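You operate a simulated robot arm through the tools that you are given. There is no shell and no other tool.

The job below is to be done with a simulated two-armed robot. You get a single attempt, and the scene is never put back.

Task
Burn a clear lot mark into the pallet on the press bench.
Fine: push it home against the fence first, set the lot on its label, burn it at READY, not at WARM, and switch the heat off after.

The check looks at the end state, three seconds after you hand in, the way a careful person would. Anything else that was tipped, shoved, dropped, spilled or broken makes it a failure.

Robot
Two 7-joint arms with four-finger grippers on one trunk that stands fixed in place. Base frame: the origin is at the foot of the trunk, x ahead of it, y to its left, z up; the work surface is at about z = 780. Units: mm, rad, N and s.
The left shoulder is at [40, 181, 1254], the right one opposite. With the tool pointing down near the work surface each hand reaches from about 100 to 820 mm from the base axis, measured 20 degrees to its own side. Payload 3.67 kg a hand.
The TCP of each hand is the grasp point between the finger pads, 28 mm short of the fingertips. In the tool frame z runs along the fingers and y along their closing line. The gripper opens to 112 mm; its body begins 73 mm behind the TCP.
Orientation is that of the tool frame in the base frame, as a unit quaternion [w, x, y, z]. With the fingers straight down and closing along the base's y, the tool's x points along the base's -x, its y along +y and its z along -z.

Tools
- The arms move only by the tool nudge_tool. It takes "left_targets", "right_targets" or both (then of equal length, played together; a hand with none holds still); each is one flat list of numbers, 7 for each row, row after row: the turn, a rotation vector about the base's x, y, z in degrees, then the shift along the base's x, y, z in mm, then the gripper command, from -1 (shut) to 1 (fully open), values between in proportion. In form: [ax, ay, az, x, y, z, grip, ax, ay, az, x, y, z, grip, ...]. A call has 1 to 20 rows; each row is the pose to reach, as a shift and turn from the pose commanded when the call began. A row lasts 0.2 s, in which the tool goes at most 50 mm and 0.15 rad; a call with a longer step from one row to the next is refused whole, and so is a gripper value outside its range. A pose out of reach is approached as far as the arm can. The call stops where the force on the tool passes 60 N (or 10 N more than at its start, if that is more) or the arm is blocked; 0.2 s more then pass. The fingers move at their own pace (about 72.4 mm/s each) and stop on an object; they squeeze with about 44 N. The grip force told is the motor's: it shows also when the fingers shut on nothing. Time passes only in rows, and 0.2 s behind the last, so rows that repeat a pose let the fingers close. The reply holds the time, the measured pose of the TCP, the force on the tool along the base axes, the opening and the grip force, in the units named above and with some noise, with the torque about the TCP (base axes, N m) and any sound that the robot's microphone picked up.
- Cameras (640 x 400 px; columns grow to the right, rows downward): "scene" is now at [96.3, -42.8, 1483.5]; the picture's right is [-0.49, -0.87, 0.00], its down [-0.52, 0.29, -0.81] and it looks along [0.70, -0.39, -0.59] (base axes); focal length 307 px, centre (320, 200). "left" rides on the left gripper at [60, 18, -104] in its tool frame; the picture's right is [-0.29, 0.96, 0.00], its down [-0.80, -0.24, -0.55] and it looks along [-0.53, -0.16, 0.83] (tool axes); focal length 234 px, centre (320, 200). "right" rides on the right gripper at [60, -18, -104] in its tool frame; the picture's right is [0.29, 0.96, 0.00], its down [-0.80, 0.24, -0.55] and it looks along [-0.53, 0.16, 0.83] (tool axes); focal length 234 px, centre (320, 200). There is no depth. A picture from a camera that has moved, and an enlarged one, comes with that camera's place and axes in the base frame and with its lens.
- capture(camera): a new picture of that camera. No time passes.
- lift_body(by): moves the trunk up (or, below 0, down) by that many mm; the arms and the scene camera ride with it, the base frame stays. It gives what a move gives, with no picture.
- pan_tilt(pan, tilt): turns the head with the scene camera to pan (to the left, within 1.501 rad either way) and tilt (down, from -0.506 to 1.204), counted from straight ahead of the robot. It gives what a move gives.
- enlarge(camera, box): a new picture of the part [left, top, right, bottom] of that camera's present view, enlarged. No time passes.
- hand_in(): hands the job in; it is judged then, once.

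Nothing tells you positions but the pictures and the camera data. Unless the task says otherwise, let go and move clear before handing in.

The tools are called after "Call:" as a command line: name --argument value ..., lists and objects as JSON in quotes. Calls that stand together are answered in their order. nudge_tool: Moves the arms, as the interface text tells. Its arguments: {"type":"object","properties":{"left_targets":{"type":"array"},"right_targets":{"type":"array"}},"required":[]} The other tools are called the same way: lift_body (by) moves the trunk up or down; pan_tilt (pan, tilt) turns the head that bears the scene camera; capture (camera) takes a picture; enlarge (camera, box) takes an enlarged picture of a part of a camera's view; hand_in () hands the job in.

At the start:

```text
t: 0.0
left_ee_pos: [505.0, -30.6, 1228.8]
left_tcp_rot: [0.0, 0.0, 1.0, 0.0]
left_ft_force: [0.3, 0.4, 0.0]
left_torque: [0.0, -0.02, -0.04]
left_finger_gap: 111.9
left_grasp_force: 0.0
right_ee_pos: [434.8, -555.4, 1283.0]
right_tcp_rot: [0.0, 0.0, 1.0, 0.0]
right_ft_force: [-0.2, -0.7, -0.2]
right_torque: [0.0, -0.02, -0.03]
right_finger_gap: 112.0
right_grasp_force: 0.1
trunk travel left (down, up): [-375.0, 139.0]
head pan, tilt (commanded): [-0.511, 0.634]
```

scene: 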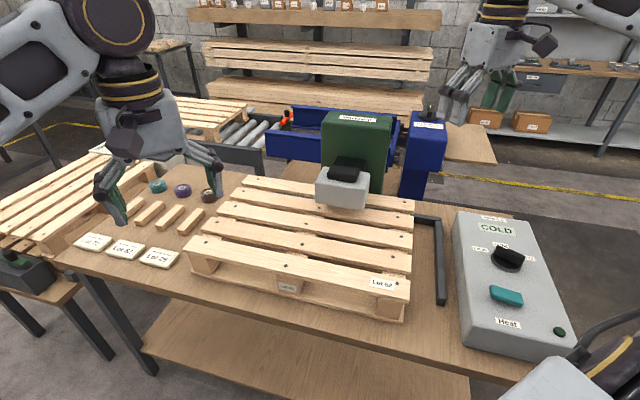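
right: 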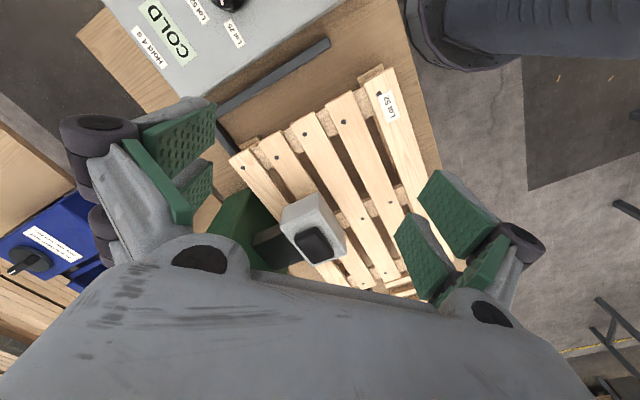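
left: 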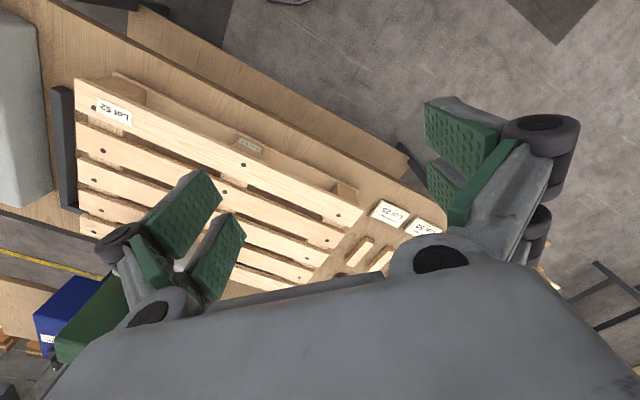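

I see a press bench with a pallet under a green press with a grey head, an L-shaped dark fence to the right, and a grey control box with a COLD display, a lot selector and a teal heat switch. First I'll look closely at each part.

Call:
enlarge --camera "scene" --box '[440, 200, 600, 360]'

Call:
enlarge --camera "scene" --box '[280, 90, 460, 220]'

Call:
enlarge --camera "scene" --box '[180, 160, 460, 335]'

Call:
enlarge --camera "scene" --box '[60, 160, 240, 280]'

Call:
enlarge --camera "right" --box '[80, 0, 400, 200]'

```text
2.50 times, centred on (520, 280) of scene
camera zoom: at [96.3, -42.8, 1483.5], right [-0.49, -0.87, 0.0], down [-0.52, 0.29, -0.81], along [0.7, -0.39, -0.59], focal length 767 px, centre (-180, 0)
```

zoom: 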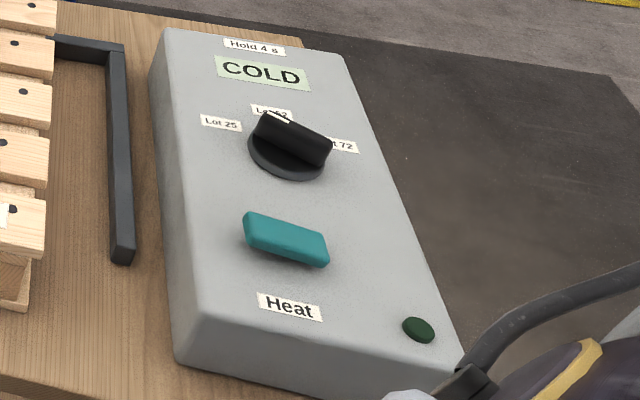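

```text
3.08 times, centred on (370, 155) of scene
camera zoom: at [96.3, -42.8, 1483.5], right [-0.49, -0.87, 0.0], down [-0.52, 0.29, -0.81], along [0.7, -0.39, -0.59], focal length 944 px, centre (166, 338)
```

zoom: 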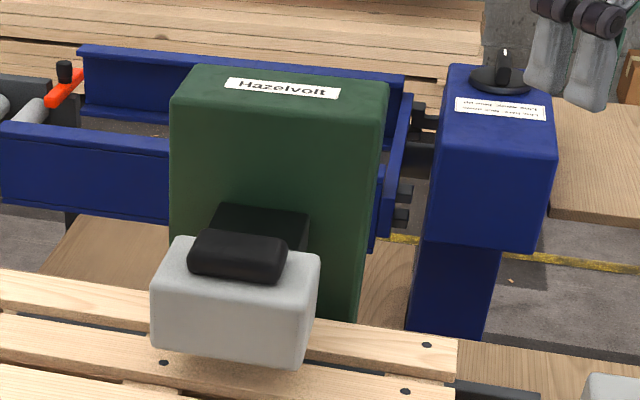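

```text
2.29 times, centred on (320, 248) of scene
camera zoom: at [96.3, -42.8, 1483.5], right [-0.49, -0.87, 0.0], down [-0.52, 0.29, -0.81], along [0.7, -0.39, -0.59], focal length 702 px, centre (320, 91)
```

zoom: 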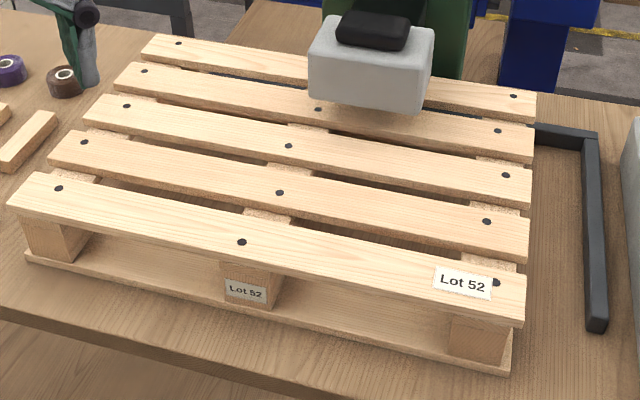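

```text
3.33 times, centred on (150, 220) of scene
camera zoom: at [96.3, -42.8, 1483.5], right [-0.49, -0.87, 0.0], down [-0.52, 0.29, -0.81], along [0.7, -0.39, -0.59], focal length 1023 px, centre (887, 133)
```

zoom: 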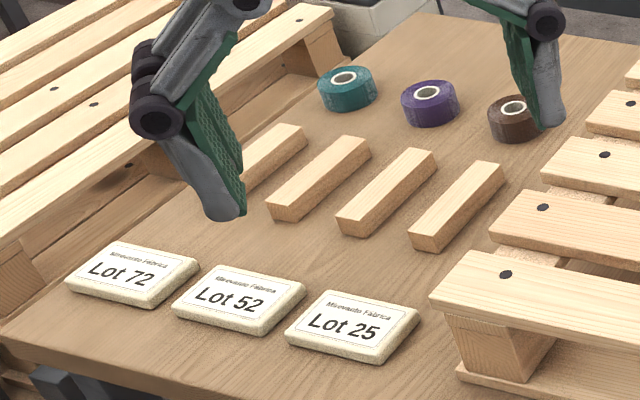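

```text
2.00 times, centred on (240, 100) of right
camera zoom: at [376.6, -572.2, 1386.8], right [-0.29, 0.96, 0.0], down [0.8, 0.24, 0.55], along [0.53, 0.16, -0.83], focal length 468 px, centre (480, 400)
```

zoom: 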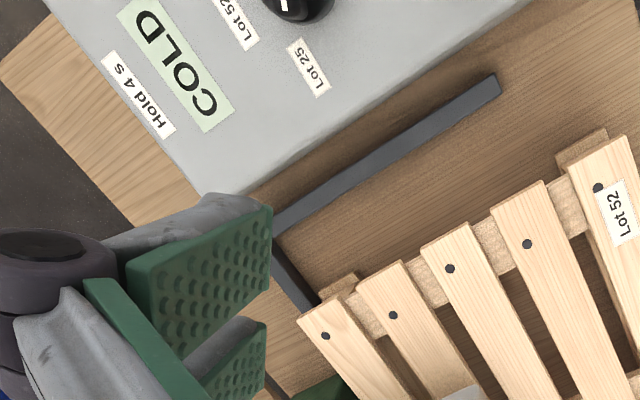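

The pallet is about 100 mm high and lies diagonally in front of me, about 600 x 385 mm, with its label at about (438, -406, 880). I'll zoom in on the labels, dial and fence gaps.

Call:
enlarge --camera "scene" --box '[480, 230, 540, 270]'

Call:
enlarge --camera "scene" --box '[350, 255, 430, 305]'

Call:
enlarge --camera "scene" --box '[400, 100, 460, 140]'

Call:
enlarge --camera "scene" --box '[300, 140, 400, 220]'

Call:
enlarge --camera "scene" --box '[260, 265, 320, 305]'

Call:
enlarge --camera "right" --box '[200, 30, 440, 300]'

Call:
enlarge --camera "left" --box '[30, 60, 430, 310]'

```text
10.00 times, centred on (510, 250) of scene
camera zoom: at [96.3, -42.8, 1483.5], right [-0.49, -0.87, 0.0], down [-0.52, 0.29, -0.81], along [0.7, -0.39, -0.59], focal length 3070 px, centre (-1580, -300)
```

zoom: 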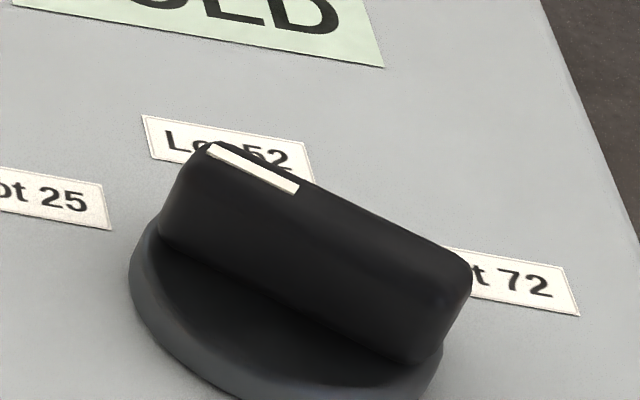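

```text
8.00 times, centred on (390, 280) of scene
camera zoom: at [96.3, -42.8, 1483.5], right [-0.49, -0.87, 0.0], down [-0.52, 0.29, -0.81], along [0.7, -0.39, -0.59], focal length 2456 px, centre (-240, -440)
```

zoom: 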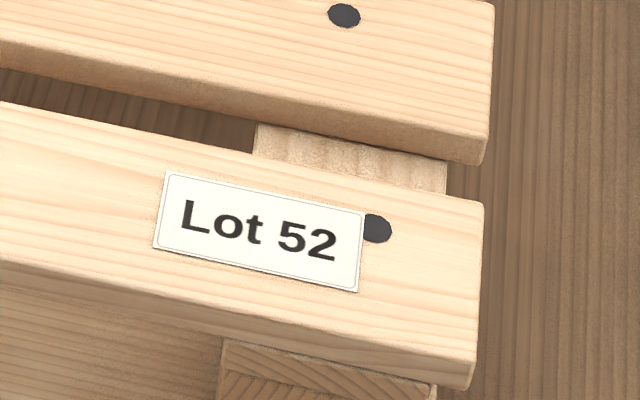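

```text
10.00 times, centred on (430, 120) of scene
camera zoom: at [96.3, -42.8, 1483.5], right [-0.49, -0.87, 0.0], down [-0.52, 0.29, -0.81], along [0.7, -0.39, -0.59], focal length 3070 px, centre (-780, 1000)
```

zoom: 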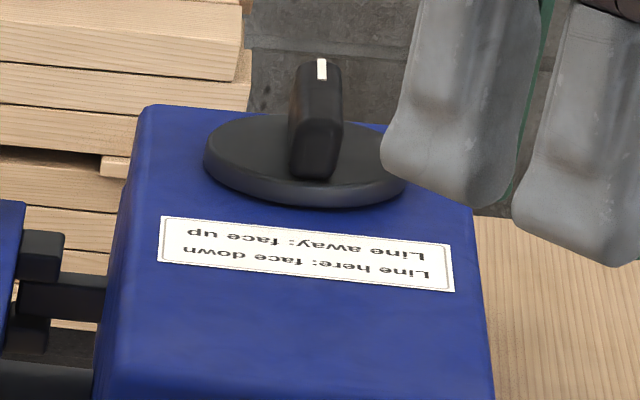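

```text
5.00 times, centred on (350, 180) of scene
camera zoom: at [96.3, -42.8, 1483.5], right [-0.49, -0.87, 0.0], down [-0.52, 0.29, -0.81], along [0.7, -0.39, -0.59], focal length 1535 px, centre (170, 300)
```

zoom: 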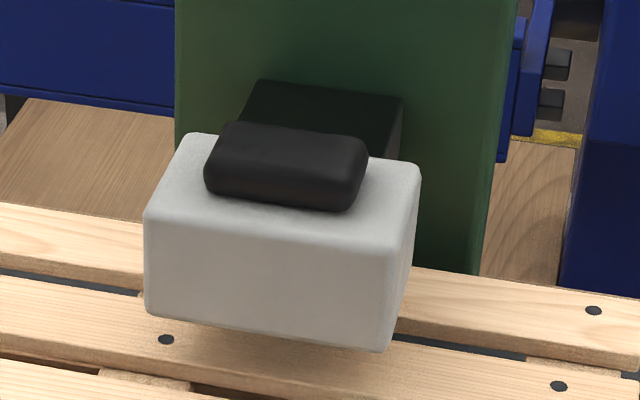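

```text
10.00 times, centred on (290, 285) of scene
camera zoom: at [96.3, -42.8, 1483.5], right [-0.49, -0.87, 0.0], down [-0.52, 0.29, -0.81], along [0.7, -0.39, -0.59], focal length 3070 px, centre (620, -650)
```

zoom: 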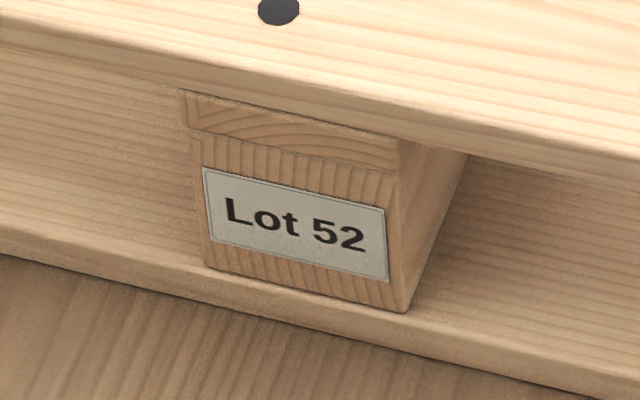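

```text
1.48 times, centred on (320, 165) of right
camera zoom: at [376.6, -572.2, 1386.8], right [-0.29, 0.96, 0.0], down [0.8, 0.24, 0.55], along [0.53, 0.16, -0.83], focal length 347 px, centre (320, 252)
```

zoom: 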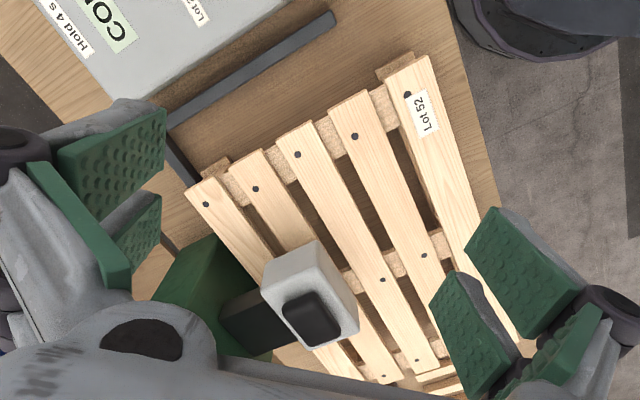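

```text
1.60 times, centred on (230, 185) of left
camera zoom: at [445.7, -12.3, 1334.5], right [0.29, 0.96, 0.0], down [0.8, -0.24, 0.55], along [0.53, -0.16, -0.83], focal length 375 px, centre (464, 224)
```

zoom: 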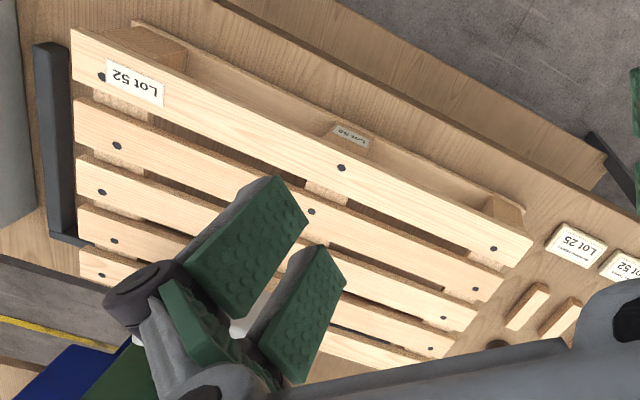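

The white mark on the dial seems to point at Lot 25, while both pallet labels say Lot 52. I'll check the finger shape and the grippers to see what fits in the gaps between slats.

Call:
enlarge --camera "scene" --box '[80, 90, 240, 230]'

Call:
enlarge --camera "scene" --box '[430, 0, 560, 140]'

Call:
enlarge --camera "right" --box '[380, 150, 560, 320]'

Call:
enlarge --camera "scene" --box '[390, 190, 470, 320]'

```text
2.86 times, centred on (160, 160) of scene
camera zoom: at [96.3, -42.8, 1483.5], right [-0.49, -0.87, 0.0], down [-0.52, 0.29, -0.81], along [0.7, -0.39, -0.59], focal length 877 px, centre (777, 314)
```

zoom: 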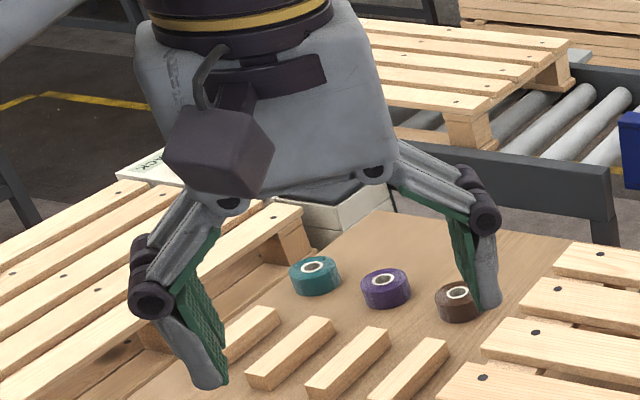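

```text
2.86 times, centred on (495, 70) of scene
camera zoom: at [96.3, -42.8, 1483.5], right [-0.49, -0.87, 0.0], down [-0.52, 0.29, -0.81], along [0.7, -0.39, -0.59], focal length 877 px, centre (-180, 571)
```

zoom: 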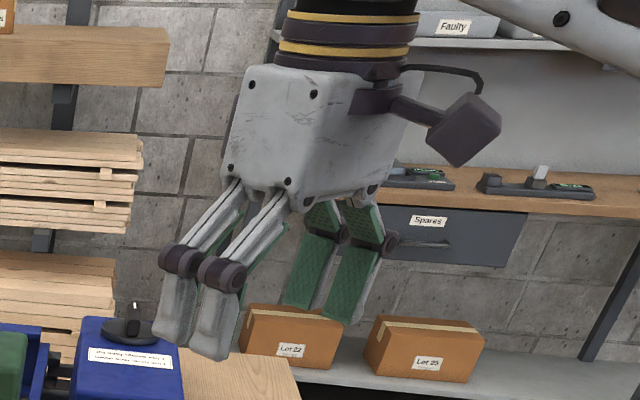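

```text
2.35 times, centred on (470, 235) of right
camera zoom: at [376.6, -572.2, 1386.8], right [-0.29, 0.96, 0.0], down [0.8, 0.24, 0.55], along [0.53, 0.16, -0.83], focal length 551 px, centre (-33, 118)
```

zoom: 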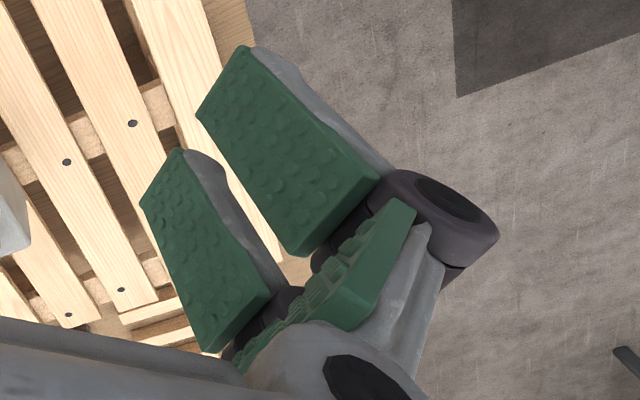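

```text
3.08 times, centred on (430, 255) of scene
camera zoom: at [96.3, -42.8, 1483.5], right [-0.49, -0.87, 0.0], down [-0.52, 0.29, -0.81], along [0.7, -0.39, -0.59], focal length 944 px, centre (-18, 31)
```

zoom: 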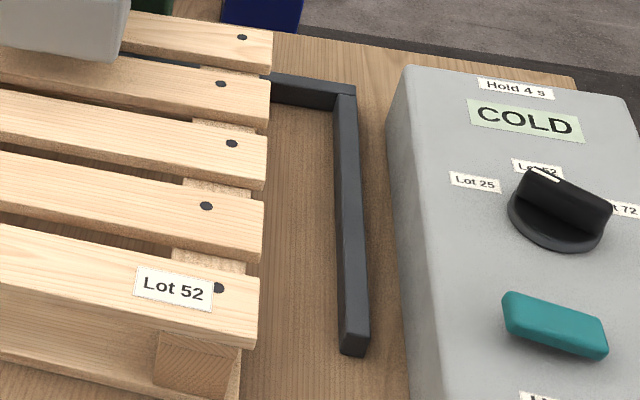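

The fingers are slim enough to straddle a slat, since the gaps are about 28 mm. Next I'll move the right hand back to look straight at the control panel with its camera.

Call:
nudge_tool --right_targets '[0, 0, -4, -35, -7, -12, 1, 0, 0, -8, -70, -13, -24, 1, 0, 0, -12, -105, -20, -36, 1, 0, 0, -16, -140, -27, -48, 1, 0, 0, -20, -175, -33, -60, 1, 0, 0, -23, -205, -39, -72, 1, 0, 0, -25, -235, -45, -83, 1]'

Call:
capture --camera "right"

Call:
capture --camera "scene"

```text
t: 1.6
left_ee_pos: [502.5, -31.3, 1229.6]
left_tcp_rot: [0.001, 0.0, 1.0, 0.0]
left_ft_force: [-0.2, -0.3, -0.4]
left_torque: [-0.03, -0.02, 0.0]
left_finger_gap: 111.9
left_grasp_force: 0.2
right_ee_pos: [199.3, -600.1, 1198.5]
right_tcp_rot: [0.001, 0.216, 0.976, 0.001]
right_ft_force: [0.1, -0.4, -0.1]
right_torque: [-0.01, -0.01, 0.02]
right_finger_gap: 111.7
right_grasp_force: 0.1
trunk travel left (down, up): [-375.0, 139.0]
head pan, tilt (commanded): [-0.511, 0.634]
```

```text
taken
camera right: at [137.5, -591.4, 1302.5], right [0.14, 0.99, 0.0], down [0.82, -0.12, 0.56], along [0.55, -0.08, -0.83], focal length 234 px, centre (320, 200)
```

right: 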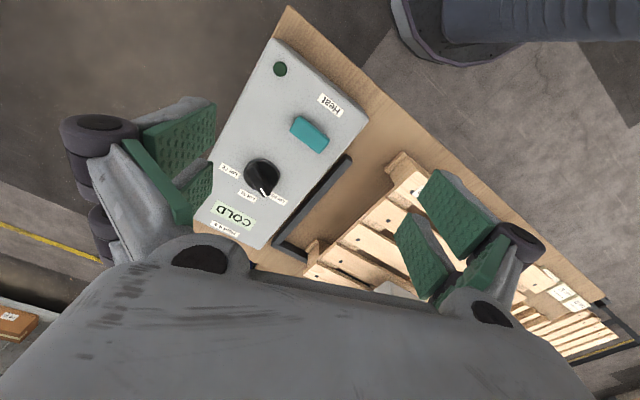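

```text
taken
camera scene: at [94.5, -43.3, 1483.6], right [-0.49, -0.87, 0.0], down [-0.52, 0.29, -0.81], along [0.7, -0.39, -0.59], focal length 307 px, centre (320, 200)
```

scene: 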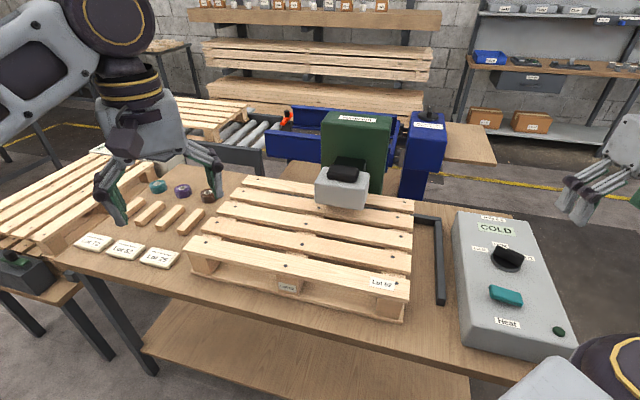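

Call:
enlarge --camera "right" --box '[190, 120, 310, 240]'

Call:
enlarge --camera "right" --box '[250, 40, 370, 160]'

Call:
enlarge --camera "scene" --box '[450, 205, 580, 365]'

Call:
enlarge --camera "right" --box '[240, 130, 440, 290]'

```text
3.33 times, centred on (250, 180) of right
camera zoom: at [137.5, -591.4, 1302.5], right [0.14, 0.99, 0.0], down [0.82, -0.12, 0.56], along [0.55, -0.08, -0.83], focal length 781 px, centre (553, 267)
```

zoom: 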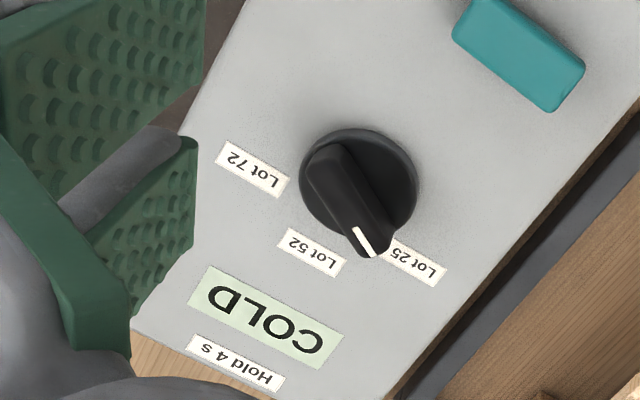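

```text
3.33 times, centred on (310, 100) of right
camera zoom: at [137.5, -591.4, 1302.5], right [0.14, 0.99, 0.0], down [0.82, -0.12, 0.56], along [0.55, -0.08, -0.83], focal length 781 px, centre (353, 533)
```

zoom: 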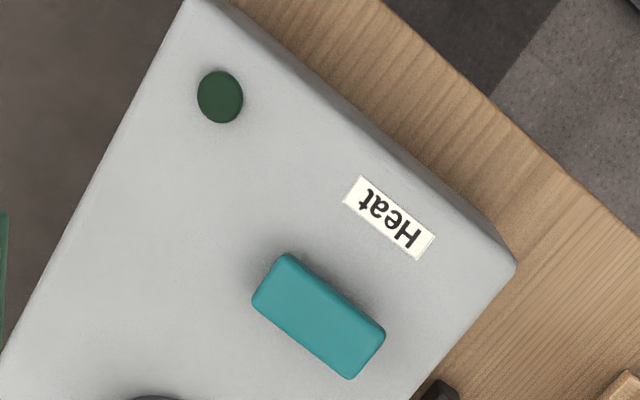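

```text
2.50 times, centred on (515, 285) of scene
camera zoom: at [94.5, -43.3, 1483.6], right [-0.49, -0.87, 0.0], down [-0.52, 0.29, -0.81], along [0.7, -0.39, -0.59], focal length 767 px, centre (-168, -12)
```

zoom: 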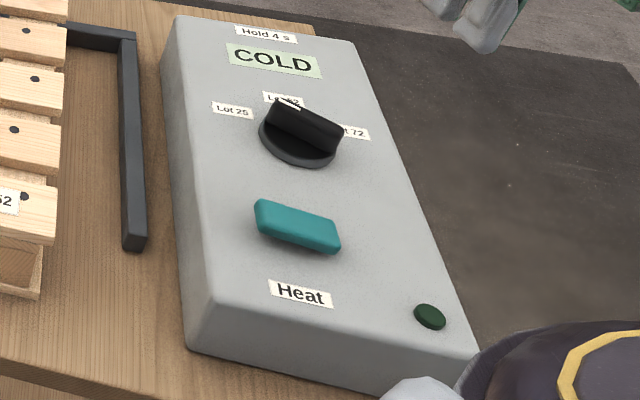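

```text
2.50 times, centred on (340, 210) of right
camera zoom: at [137.5, -591.4, 1302.5], right [0.14, 0.99, 0.0], down [0.82, -0.12, 0.56], along [0.55, -0.08, -0.83], focal length 585 px, centre (270, 175)
```

zoom: 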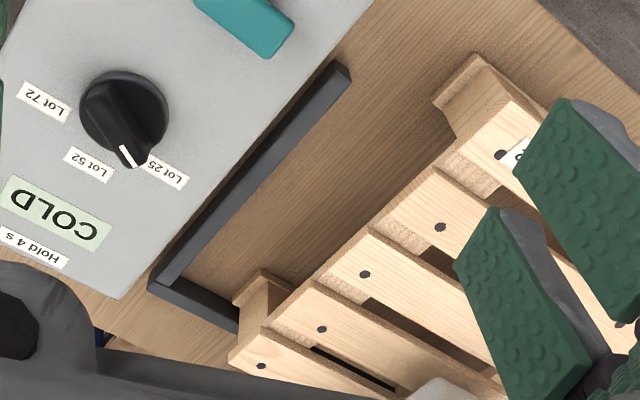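

Panel readings: it is level at about z=872, the knob sits at about (339, -740), its pointer is on Lot 25, and Lot 52 is 60° clockwise. The heat rocker is at about (268, -629). Next I'll bring the right hand above the pallet's second slat, with the closing line across the slat, so I can drag the pallet.

Call:
nudge_tool --right_targets '[0, 0, 6, 31, 17, 0, 0.3, 0, 0, 12, 62, 33, 0, 0.3, 0, 0, 18, 93, 50, -10, 0.3, 0, 0, 24, 125, 67, -20, 0.3, 0, 0, 30, 156, 83, -30, 0.3, 0, 0, 36, 187, 100, -40, 0.3, 0, 0, 42, 218, 117, -50, 0.3, 0, 0, 48, 249, 133, -65, 0.3, 0, 0, 54, 280, 150, -80, 0.3, 0, 0, 60, 311, 167, -95, 0.3, 0, 0, 66, 342, 184, -110, 0.3, 0, 0, 71, 373.5, 200, -118, 0.3, 0, 0, 71, 373.5, 200, -118, 0.3]'

Call:
capture --camera "right"

Call:
capture --camera "scene"

Call:
capture --camera "left"

```text
t: 4.4
left_ee_pos: [505.3, -30.9, 1229.9]
left_tcp_rot: [0.0, 0.0, 1.0, -0.001]
left_ft_force: [-0.4, 0.3, 0.4]
left_torque: [-0.02, 0.03, -0.02]
left_finger_gap: 112.3
left_grasp_force: 0.1
right_ee_pos: [573.3, -399.4, 1083.9]
right_tcp_rot: [0.0, -0.392, 0.92, 0.0]
right_ft_force: [0.2, 0.6, -0.5]
right_torque: [0.0, -0.01, -0.01]
right_finger_gap: 72.8
right_grasp_force: 0.1
trunk travel left (down, up): [-375.0, 139.0]
head pan, tilt (commanded): [-0.511, 0.634]
```

```text
taken
camera right: at [545.8, -454.8, 1188.4], right [-0.89, 0.46, 0.0], down [0.38, 0.74, 0.55], along [0.25, 0.49, -0.83], focal length 234 px, centre (320, 200)
```

right: 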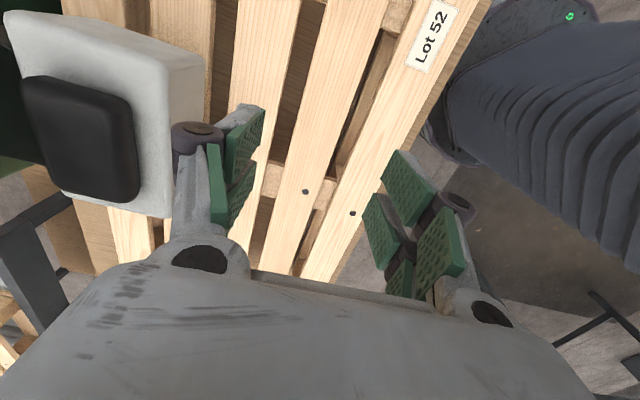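

```text
taken
camera scene: at [95.4, -43.3, 1483.6], right [-0.49, -0.87, 0.0], down [-0.52, 0.29, -0.81], along [0.7, -0.39, -0.59], focal length 307 px, centre (320, 200)
```

scene: 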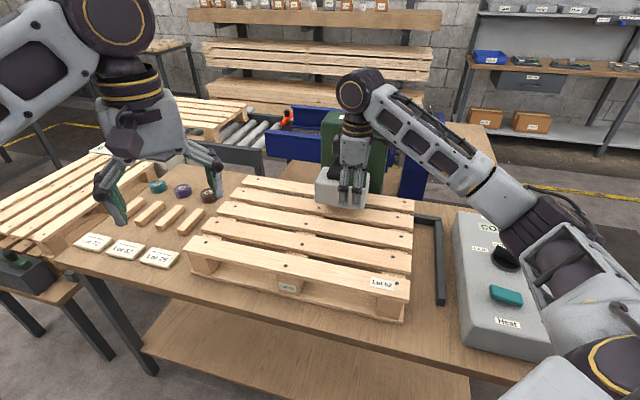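

```text
taken
camera left: at [444.9, -12.6, 1334.8], right [0.29, 0.96, 0.0], down [0.8, -0.24, 0.55], along [0.53, -0.16, -0.83], focal length 234 px, centre (320, 200)
```

left: 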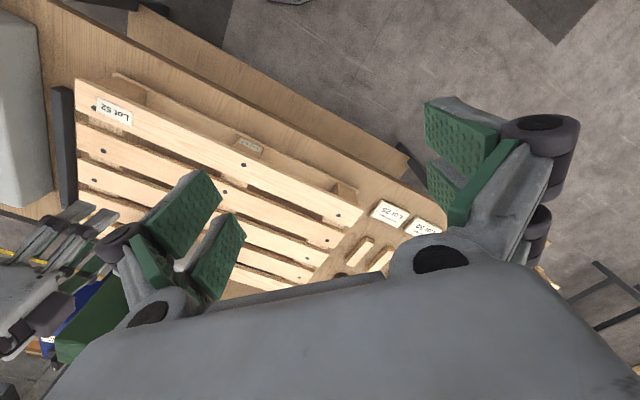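

Call:
enlarge --camera "right" --box '[200, 0, 480, 280]'

Call:
enlarge --camera "scene" --box '[290, 60, 430, 240]'

```text
1.43 times, centred on (340, 140) of right
camera zoom: at [545.8, -454.8, 1188.4], right [-0.89, 0.46, 0.0], down [0.38, 0.74, 0.55], along [0.25, 0.49, -0.83], focal length 334 px, centre (291, 286)
```

zoom: 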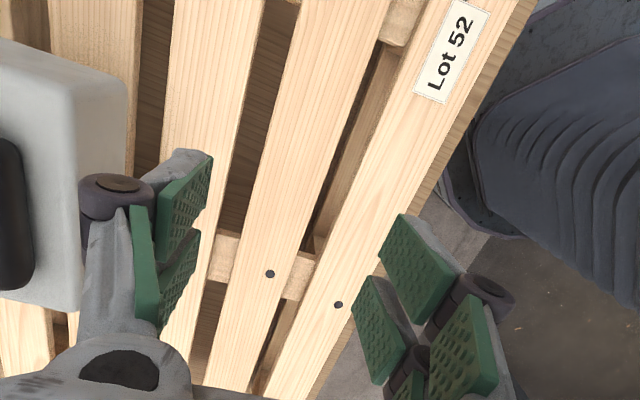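

```text
2.22 times, centred on (360, 150) of scene
camera zoom: at [95.4, -43.3, 1483.6], right [-0.49, -0.87, 0.0], down [-0.52, 0.29, -0.81], along [0.7, -0.39, -0.59], focal length 682 px, centre (231, 311)
```

zoom: 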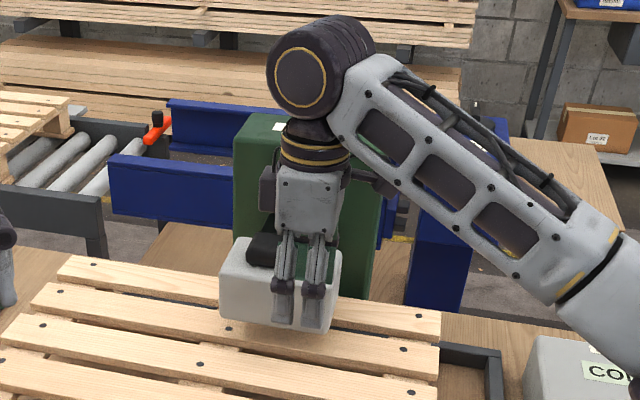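

Call:
enlarge --camera "right" --box '[240, 20, 400, 120]'

Call:
enlarge --camera "right" --box '[220, 130, 380, 230]'

```text
4.00 times, centred on (320, 70) of right
camera zoom: at [545.8, -454.8, 1188.4], right [-0.89, 0.46, 0.0], down [0.38, 0.74, 0.55], along [0.25, 0.49, -0.83], focal length 937 px, centre (320, 720)
```

zoom: 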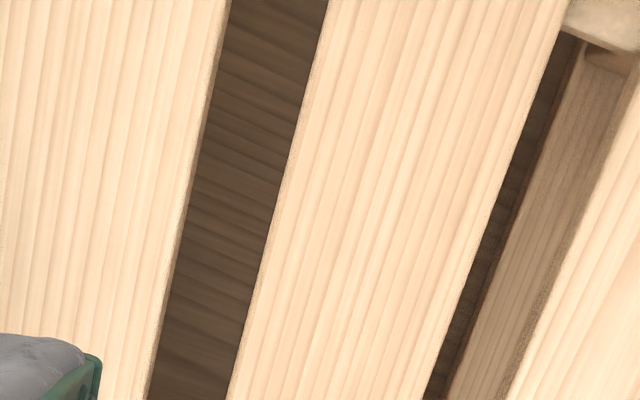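

```text
4.00 times, centred on (300, 180) of right
camera zoom: at [545.8, -454.8, 1188.4], right [-0.89, 0.46, 0.0], down [0.38, 0.74, 0.55], along [0.25, 0.49, -0.83], focal length 937 px, centre (400, 280)
```

zoom: 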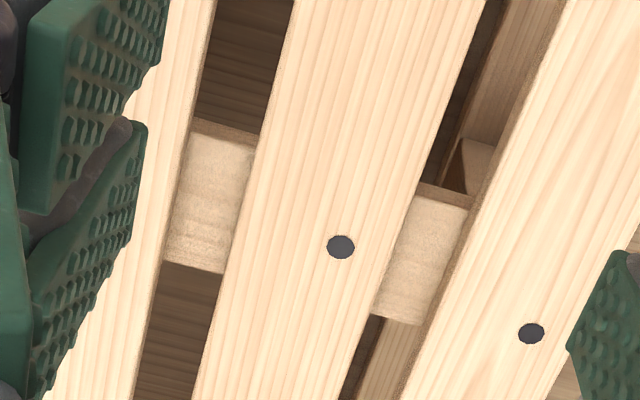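

The second slat runs from about e2=653 to 713 with 24–26 mm gaps on each side, so I'll shift 7 mm toward me and come down to just above it. Then I'll check the alignment.

Call:
nudge_tool --right_targets '[0, 0, 0, -5, 4.9, -30, 0.19, 0, 0, 0, -5, 4.9, -70, 0.19, 0, 0, 0, -5, 4.9, -110, 0.19, 0, 0, 0, -5, 4.9, -140, 0.19, 0, 0, 0, -5, 4.9, -160, 0.19, 0, 0, 0, -5, 4.9, -160, 0.19]'

Call:
capture --camera "right"

Call:
enlarge --camera "left" --box '[30, 60, 350, 280]'

Call:
enlarge --camera "scene" --box '[280, 140, 440, 300]'

```text
t: 5.8
left_ee_pos: [506.5, -30.2, 1229.0]
left_tcp_rot: [0.0, 0.0, 1.0, 0.0]
left_ft_force: [-0.8, 0.5, 0.1]
left_torque: [-0.01, -0.05, 0.03]
left_finger_gap: 112.1
left_grasp_force: 0.1
right_ee_pos: [568.2, -392.5, 922.2]
right_tcp_rot: [0.0, -0.391, 0.92, 0.0]
right_ft_force: [0.9, -0.3, -0.6]
right_torque: [-0.01, 0.0, 0.01]
right_finger_gap: 66.9
right_grasp_force: 0.0
trunk travel left (down, up): [-375.0, 139.0]
head pan, tilt (commanded): [-0.511, 0.634]
```

```text
taken
camera right: at [541.3, -448.8, 1026.0], right [-0.89, 0.46, 0.0], down [0.38, 0.74, 0.55], along [0.25, 0.49, -0.83], focal length 234 px, centre (320, 200)
```

right: 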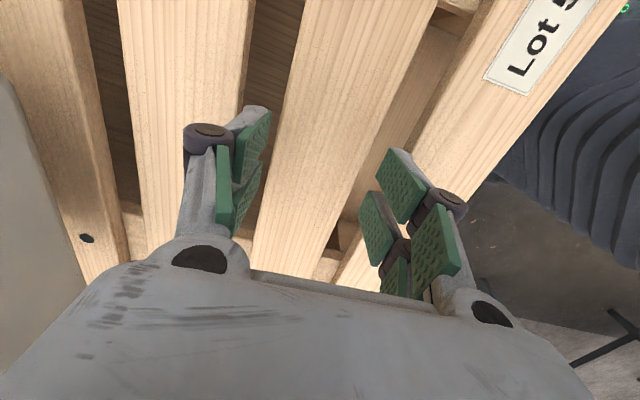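

```text
1.82 times, centred on (190, 170) of left
camera zoom: at [445.7, -12.1, 1334.5], right [0.29, 0.96, 0.0], down [0.8, -0.24, 0.55], along [0.53, -0.16, -0.83], focal length 426 px, centre (556, 254)
```

zoom: 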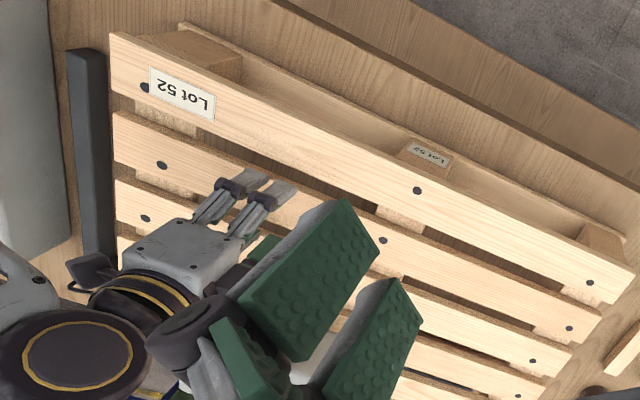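

```text
2.50 times, centred on (360, 220) of scene
camera zoom: at [96.3, -42.6, 1483.6], right [-0.49, -0.87, 0.0], down [-0.52, 0.29, -0.81], along [0.7, -0.39, -0.59], focal length 767 px, centre (220, 150)
```

zoom: 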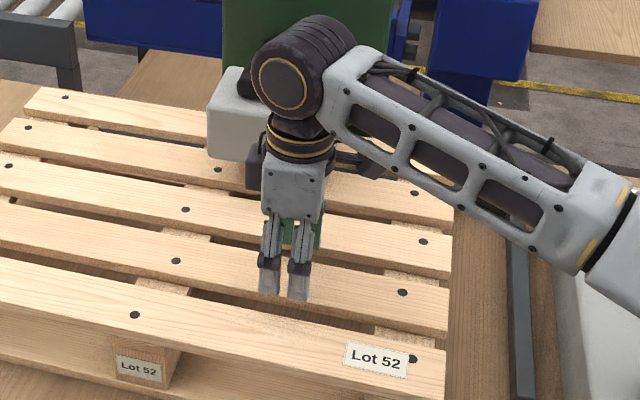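

Call:
enlarge --camera "right" --box '[180, 70, 340, 190]'

Call:
enlarge --camera "right" --box '[330, 120, 490, 240]'

Call:
enlarge --camera "scene" --box '[330, 215, 390, 265]'

Call:
enlarge --camera "left" --box '[100, 130, 200, 200]'

```text
3.33 times, centred on (260, 130) of right
camera zoom: at [541.3, -448.8, 1026.0], right [-0.89, 0.46, 0.0], down [0.38, 0.74, 0.55], along [0.25, 0.49, -0.83], focal length 781 px, centre (520, 433)
```

zoom: 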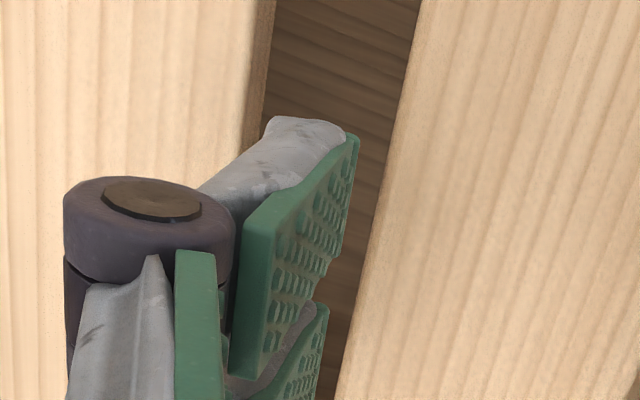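

```text
3.33 times, centred on (410, 180) of right
camera zoom: at [541.3, -448.8, 1026.0], right [-0.89, 0.46, 0.0], down [0.38, 0.74, 0.55], along [0.25, 0.49, -0.83], focal length 781 px, centre (20, 267)
```

zoom: 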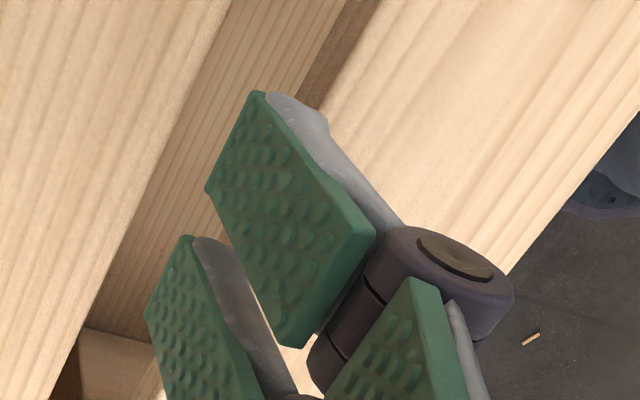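

```text
8.00 times, centred on (360, 240) of scene
camera zoom: at [96.3, -42.6, 1483.6], right [-0.49, -0.87, 0.0], down [-0.52, 0.29, -0.81], along [0.7, -0.39, -0.59], focal length 2456 px, centre (0, -120)
```

zoom: 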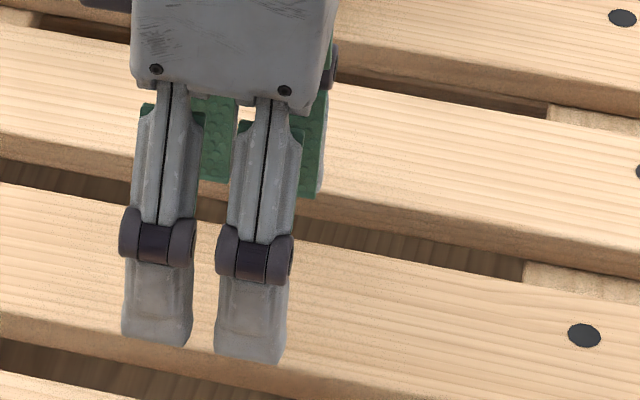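

```text
5.71 times, centred on (150, 165) of left
camera zoom: at [445.7, -12.1, 1334.5], right [0.29, 0.96, 0.0], down [0.8, -0.24, 0.55], along [0.53, -0.16, -0.83], focal length 1338 px, centre (1291, 400)
```

zoom: 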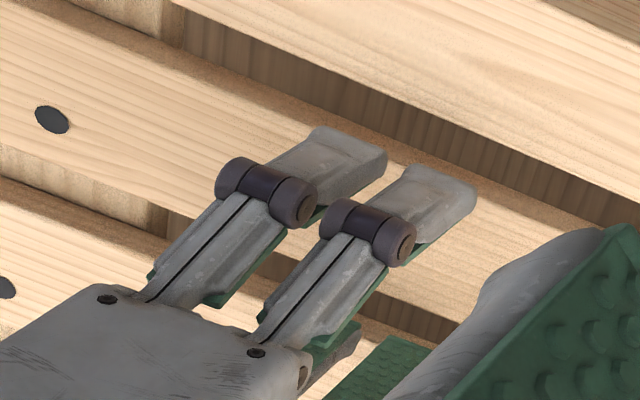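

The fingertips are about 15 mm thick and centred over both gaps. I'll lower 36 mm so the tips sit either side of the slat, then close on it.

Call:
nudge_tool --right_targets '[0, 0, 0, 1, -1, -10, 0.19, 0, 0, 0, 1, -1, -20, 0.19, 0, 0, 0, 1, -1, -29, 0.19, 0, 0, 0, 1, -1, -36, 0.19, 0, 0, 0, 1, -1, -36, 0.19]'

Call:
capture --camera "right"

Call:
enlarge --camera "scene" --box '[280, 140, 440, 300]'

```text
t: 7.0
left_ee_pos: [505.9, -29.8, 1229.0]
left_tcp_rot: [0.0, 0.0, 1.0, 0.0]
left_ft_force: [-0.6, 0.4, -0.2]
left_torque: [-0.03, 0.02, -0.03]
left_finger_gap: 111.8
left_grasp_force: 0.1
right_ee_pos: [569.3, -395.5, 885.2]
right_tcp_rot: [0.0, -0.391, 0.92, 0.0]
right_ft_force: [0.5, 0.7, -0.1]
right_torque: [0.01, 0.02, 0.01]
right_finger_gap: 66.5
right_grasp_force: 0.1
trunk travel left (down, up): [-375.0, 139.0]
head pan, tilt (commanded): [-0.511, 0.634]
```

```text
taken
camera right: at [542.2, -450.9, 990.1], right [-0.89, 0.46, 0.0], down [0.38, 0.74, 0.55], along [0.25, 0.49, -0.83], focal length 234 px, centre (320, 200)
```

right: 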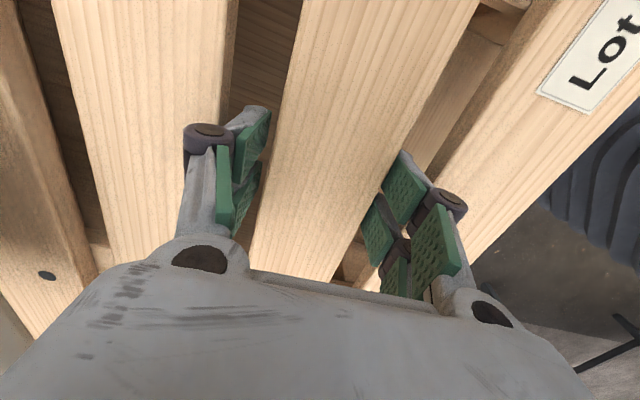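

```text
2.50 times, centred on (360, 220) of scene
camera zoom: at [96.2, -42.8, 1483.5], right [-0.49, -0.87, 0.0], down [-0.52, 0.29, -0.81], along [0.7, -0.39, -0.59], focal length 767 px, centre (220, 150)
```

zoom: 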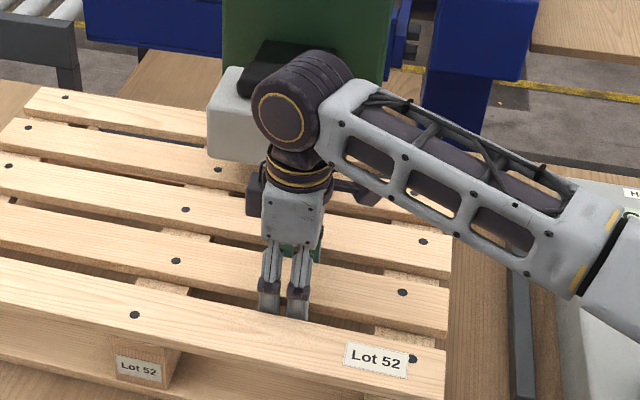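

Call:
nudge_tool --right_targets '[0, 0, 0, 0, 0, 0, 0.0, 0, 0, 0, 0, 0, 0, -0.3, 0, 0, 0, 0, 0, 0, -0.6, 0, 0, 0, 0, 0, 0, -0.6]'

Call:
capture --camera "scene"

Call:
capture --camera "right"

Call:
capture --camera "left"

```text
t: 8.0
left_ee_pos: [505.7, -30.5, 1228.4]
left_tcp_rot: [0.0, 0.0, 1.0, 0.0]
left_ft_force: [0.8, 0.1, -1.0]
left_torque: [0.0, 0.01, 0.01]
left_finger_gap: 111.9
left_grasp_force: 0.1
right_ee_pos: [570.5, -395.1, 885.0]
right_tcp_rot: [0.0, -0.39, 0.921, 0.0]
right_ft_force: [-1.0, 0.8, 0.1]
right_torque: [0.05, 0.36, -1.44]
right_finger_gap: 59.7
right_grasp_force: 43.9
trunk travel left (down, up): [-375.0, 139.0]
head pan, tilt (commanded): [-0.511, 0.634]
```

```text
taken
camera scene: at [96.2, -42.5, 1483.5], right [-0.49, -0.87, 0.0], down [-0.52, 0.29, -0.81], along [0.7, -0.39, -0.59], focal length 307 px, centre (320, 200)
```

scene: 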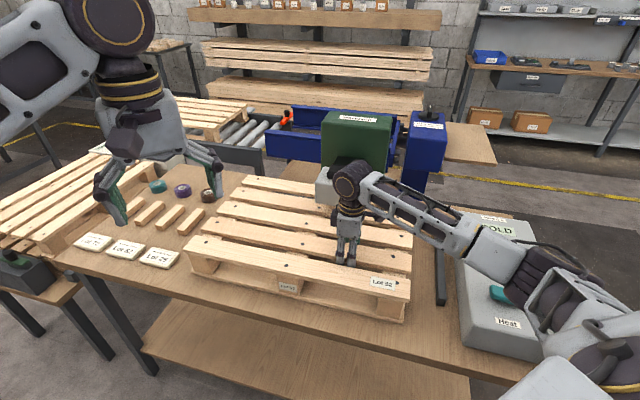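

```text
taken
camera right: at [542.1, -451.0, 990.4], right [-0.89, 0.46, 0.0], down [0.38, 0.74, 0.55], along [0.25, 0.49, -0.83], focal length 234 px, centre (320, 200)
```

right: 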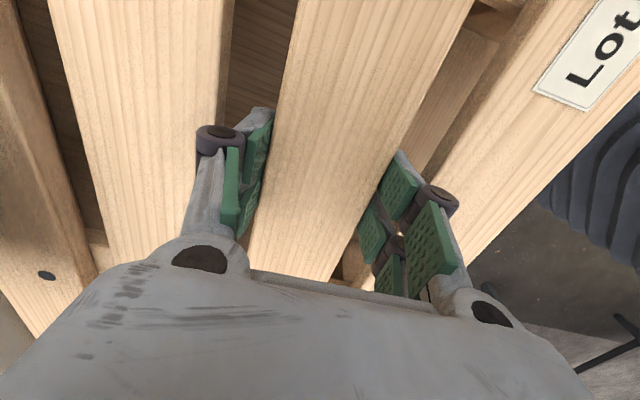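

```text
taken
camera left: at [445.6, -12.0, 1334.5], right [0.29, 0.96, 0.0], down [0.8, -0.24, 0.55], along [0.53, -0.16, -0.83], focal length 234 px, centre (320, 200)
```

left: 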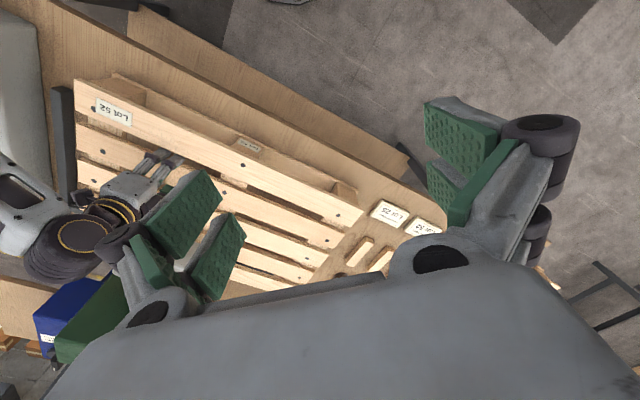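

Call:
enlarge --camera "scene" --box '[400, 180, 640, 380]'

```text
2.00 times, centred on (520, 280) of scene
camera zoom: at [96.2, -42.5, 1483.5], right [-0.49, -0.87, 0.0], down [-0.52, 0.29, -0.81], along [0.7, -0.39, -0.59], focal length 614 px, centre (-80, 40)
```

zoom: 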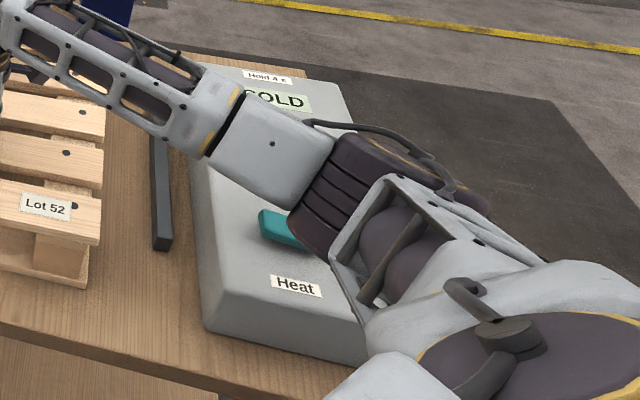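

The slat is gripped firmly (59.7 mm), and the forearm clears the control box by well over 100 mm. I'll drag the pallet slowly toward the right fence, starting with 30 mm.

Call:
nudge_tool --right_targets '[0, 0, 0, -3.5, -3.6, 0, -0.6, 0, 0, 0, -6.9, -7.2, 0, -0.6, 0, 0, 0, -10.4, -10.8, 0, -0.6, 0, 0, 0, -13.9, -14.4, 0, -0.6, 0, 0, 0, -17.4, -18, 0, -0.6, 0, 0, 0, -20.8, -21.6, 0, -0.6]'

Call:
capture --camera "scene"

Call:
capture --camera "left"

```text
t: 9.4
left_ee_pos: [505.8, -29.2, 1229.6]
left_tcp_rot: [0.0, 0.001, 1.0, 0.0]
left_ft_force: [0.5, -0.2, 0.2]
left_torque: [0.0, -0.04, -0.01]
left_finger_gap: 111.8
left_grasp_force: 0.1
right_ee_pos: [548.4, -416.6, 886.1]
right_tcp_rot: [0.0, -0.39, 0.921, 0.0]
right_ft_force: [3.1, 3.5, 2.9]
right_torque: [0.43, -0.33, 0.43]
right_finger_gap: 59.5
right_grasp_force: 44.3
trunk travel left (down, up): [-375.0, 139.0]
head pan, tilt (commanded): [-0.511, 0.634]
```

```text
taken
camera scene: at [96.4, -42.2, 1483.5], right [-0.49, -0.87, 0.0], down [-0.52, 0.29, -0.81], along [0.7, -0.39, -0.59], focal length 307 px, centre (320, 200)
```

scene: 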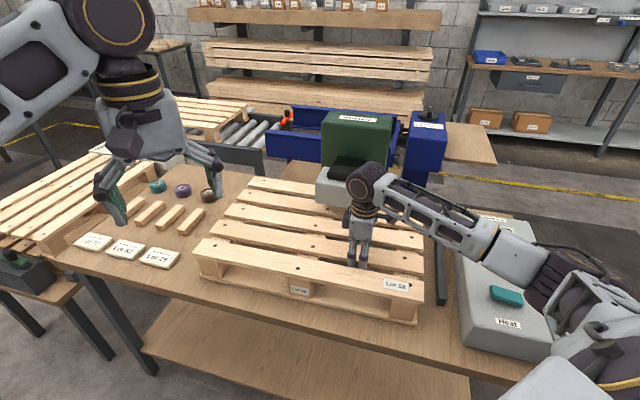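

```text
taken
camera left: at [445.8, -11.6, 1334.4], right [0.29, 0.96, 0.0], down [0.8, -0.24, 0.55], along [0.53, -0.16, -0.83], focal length 234 px, centre (320, 200)
```

left: 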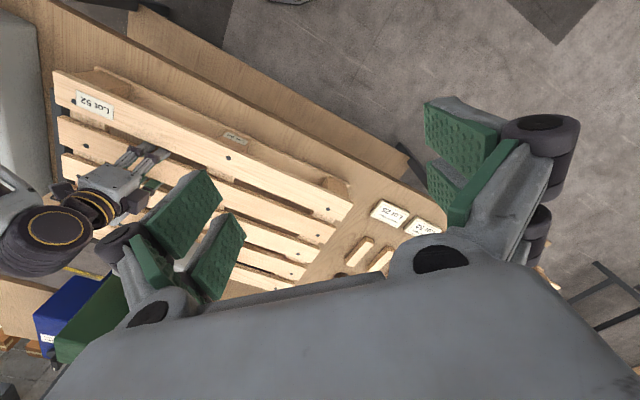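

The pallet slides easily at about 5 N. I'll drag on toward the right fence.

Call:
nudge_tool --right_targets '[0, 0, 0, -3.5, -3.6, 0, -0.6, 0, 0, 0, -6.9, -7.2, 0, -0.6, 0, 0, 0, -10.4, -10.8, 0, -0.6, 0, 0, 0, -13.9, -14.4, 0, -0.6, 0, 0, 0, -17.4, -18, 0, -0.6]'

Call:
enlarge --camera "scene" --box '[370, 200, 470, 330]'

Call:
capture --camera "right"

```text
t: 10.6
left_ee_pos: [506.7, -30.8, 1229.3]
left_tcp_rot: [-0.001, -0.001, 1.0, 0.0]
left_ft_force: [-0.6, 0.7, -0.9]
left_torque: [0.0, 0.0, 0.03]
left_finger_gap: 112.0
left_grasp_force: 0.0
right_ee_pos: [530.5, -434.1, 885.7]
right_tcp_rot: [0.0, -0.391, 0.92, 0.0]
right_ft_force: [3.3, 3.2, 4.3]
right_torque: [0.39, -0.39, 0.32]
right_finger_gap: 59.2
right_grasp_force: 43.5
trunk travel left (down, up): [-375.0, 139.0]
head pan, tilt (commanded): [-0.511, 0.634]
```

```text
3.08 times, centred on (420, 265) of scene
camera zoom: at [96.2, -42.1, 1483.6], right [-0.49, -0.87, 0.0], down [-0.52, 0.29, -0.81], along [0.7, -0.4, -0.59], focal length 944 px, centre (12, 0)
```

zoom: 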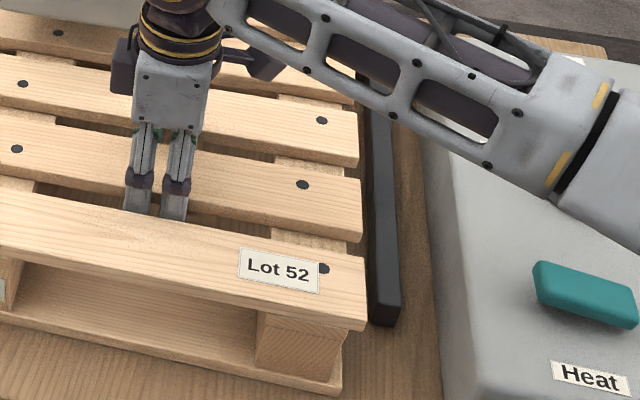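

```text
taken
camera right: at [503.9, -489.7, 990.3], right [-0.89, 0.46, 0.0], down [0.38, 0.74, 0.55], along [0.25, 0.49, -0.83], focal length 234 px, centre (320, 200)
```

right: 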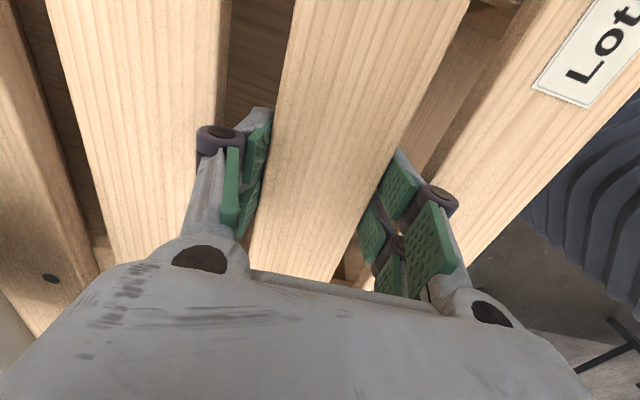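

Call:
nudge_tool --right_targets '[0, 0, 0, -2.8, -2.9, 0, -0.6, 0, 0, 0, -5.6, -5.8, 0, -0.6, 0, 0, 0, -8.3, -8.6, 0, -0.6, 0, 0, 0, -9.7, -10.1, 0, -0.6]'

Call:
enlarge --camera "scene" --box '[370, 200, 470, 330]'

```text
t: 11.6
left_ee_pos: [506.2, -28.5, 1229.4]
left_tcp_rot: [0.0, -0.001, 1.0, -0.001]
left_ft_force: [0.3, -0.3, -0.1]
left_torque: [-0.01, -0.04, -0.01]
left_finger_gap: 111.9
left_grasp_force: 0.1
right_ee_pos: [521.5, -444.7, 885.6]
right_tcp_rot: [0.0, -0.391, 0.921, 0.001]
right_ft_force: [4.7, 7.7, 9.7]
right_torque: [0.03, 0.23, 0.61]
right_finger_gap: 59.6
right_grasp_force: 44.0
trunk travel left (down, up): [-375.0, 139.0]
head pan, tilt (commanded): [-0.511, 0.634]
```

```text
3.08 times, centred on (420, 265) of scene
camera zoom: at [96.1, -41.1, 1483.6], right [-0.49, -0.87, 0.0], down [-0.52, 0.29, -0.81], along [0.7, -0.4, -0.59], focal length 944 px, centre (12, 0)
```

zoom: 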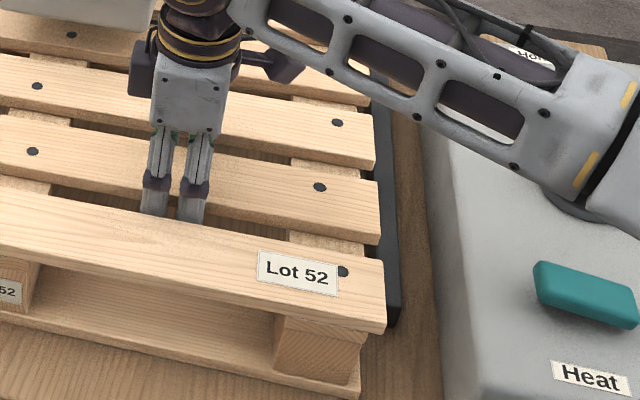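

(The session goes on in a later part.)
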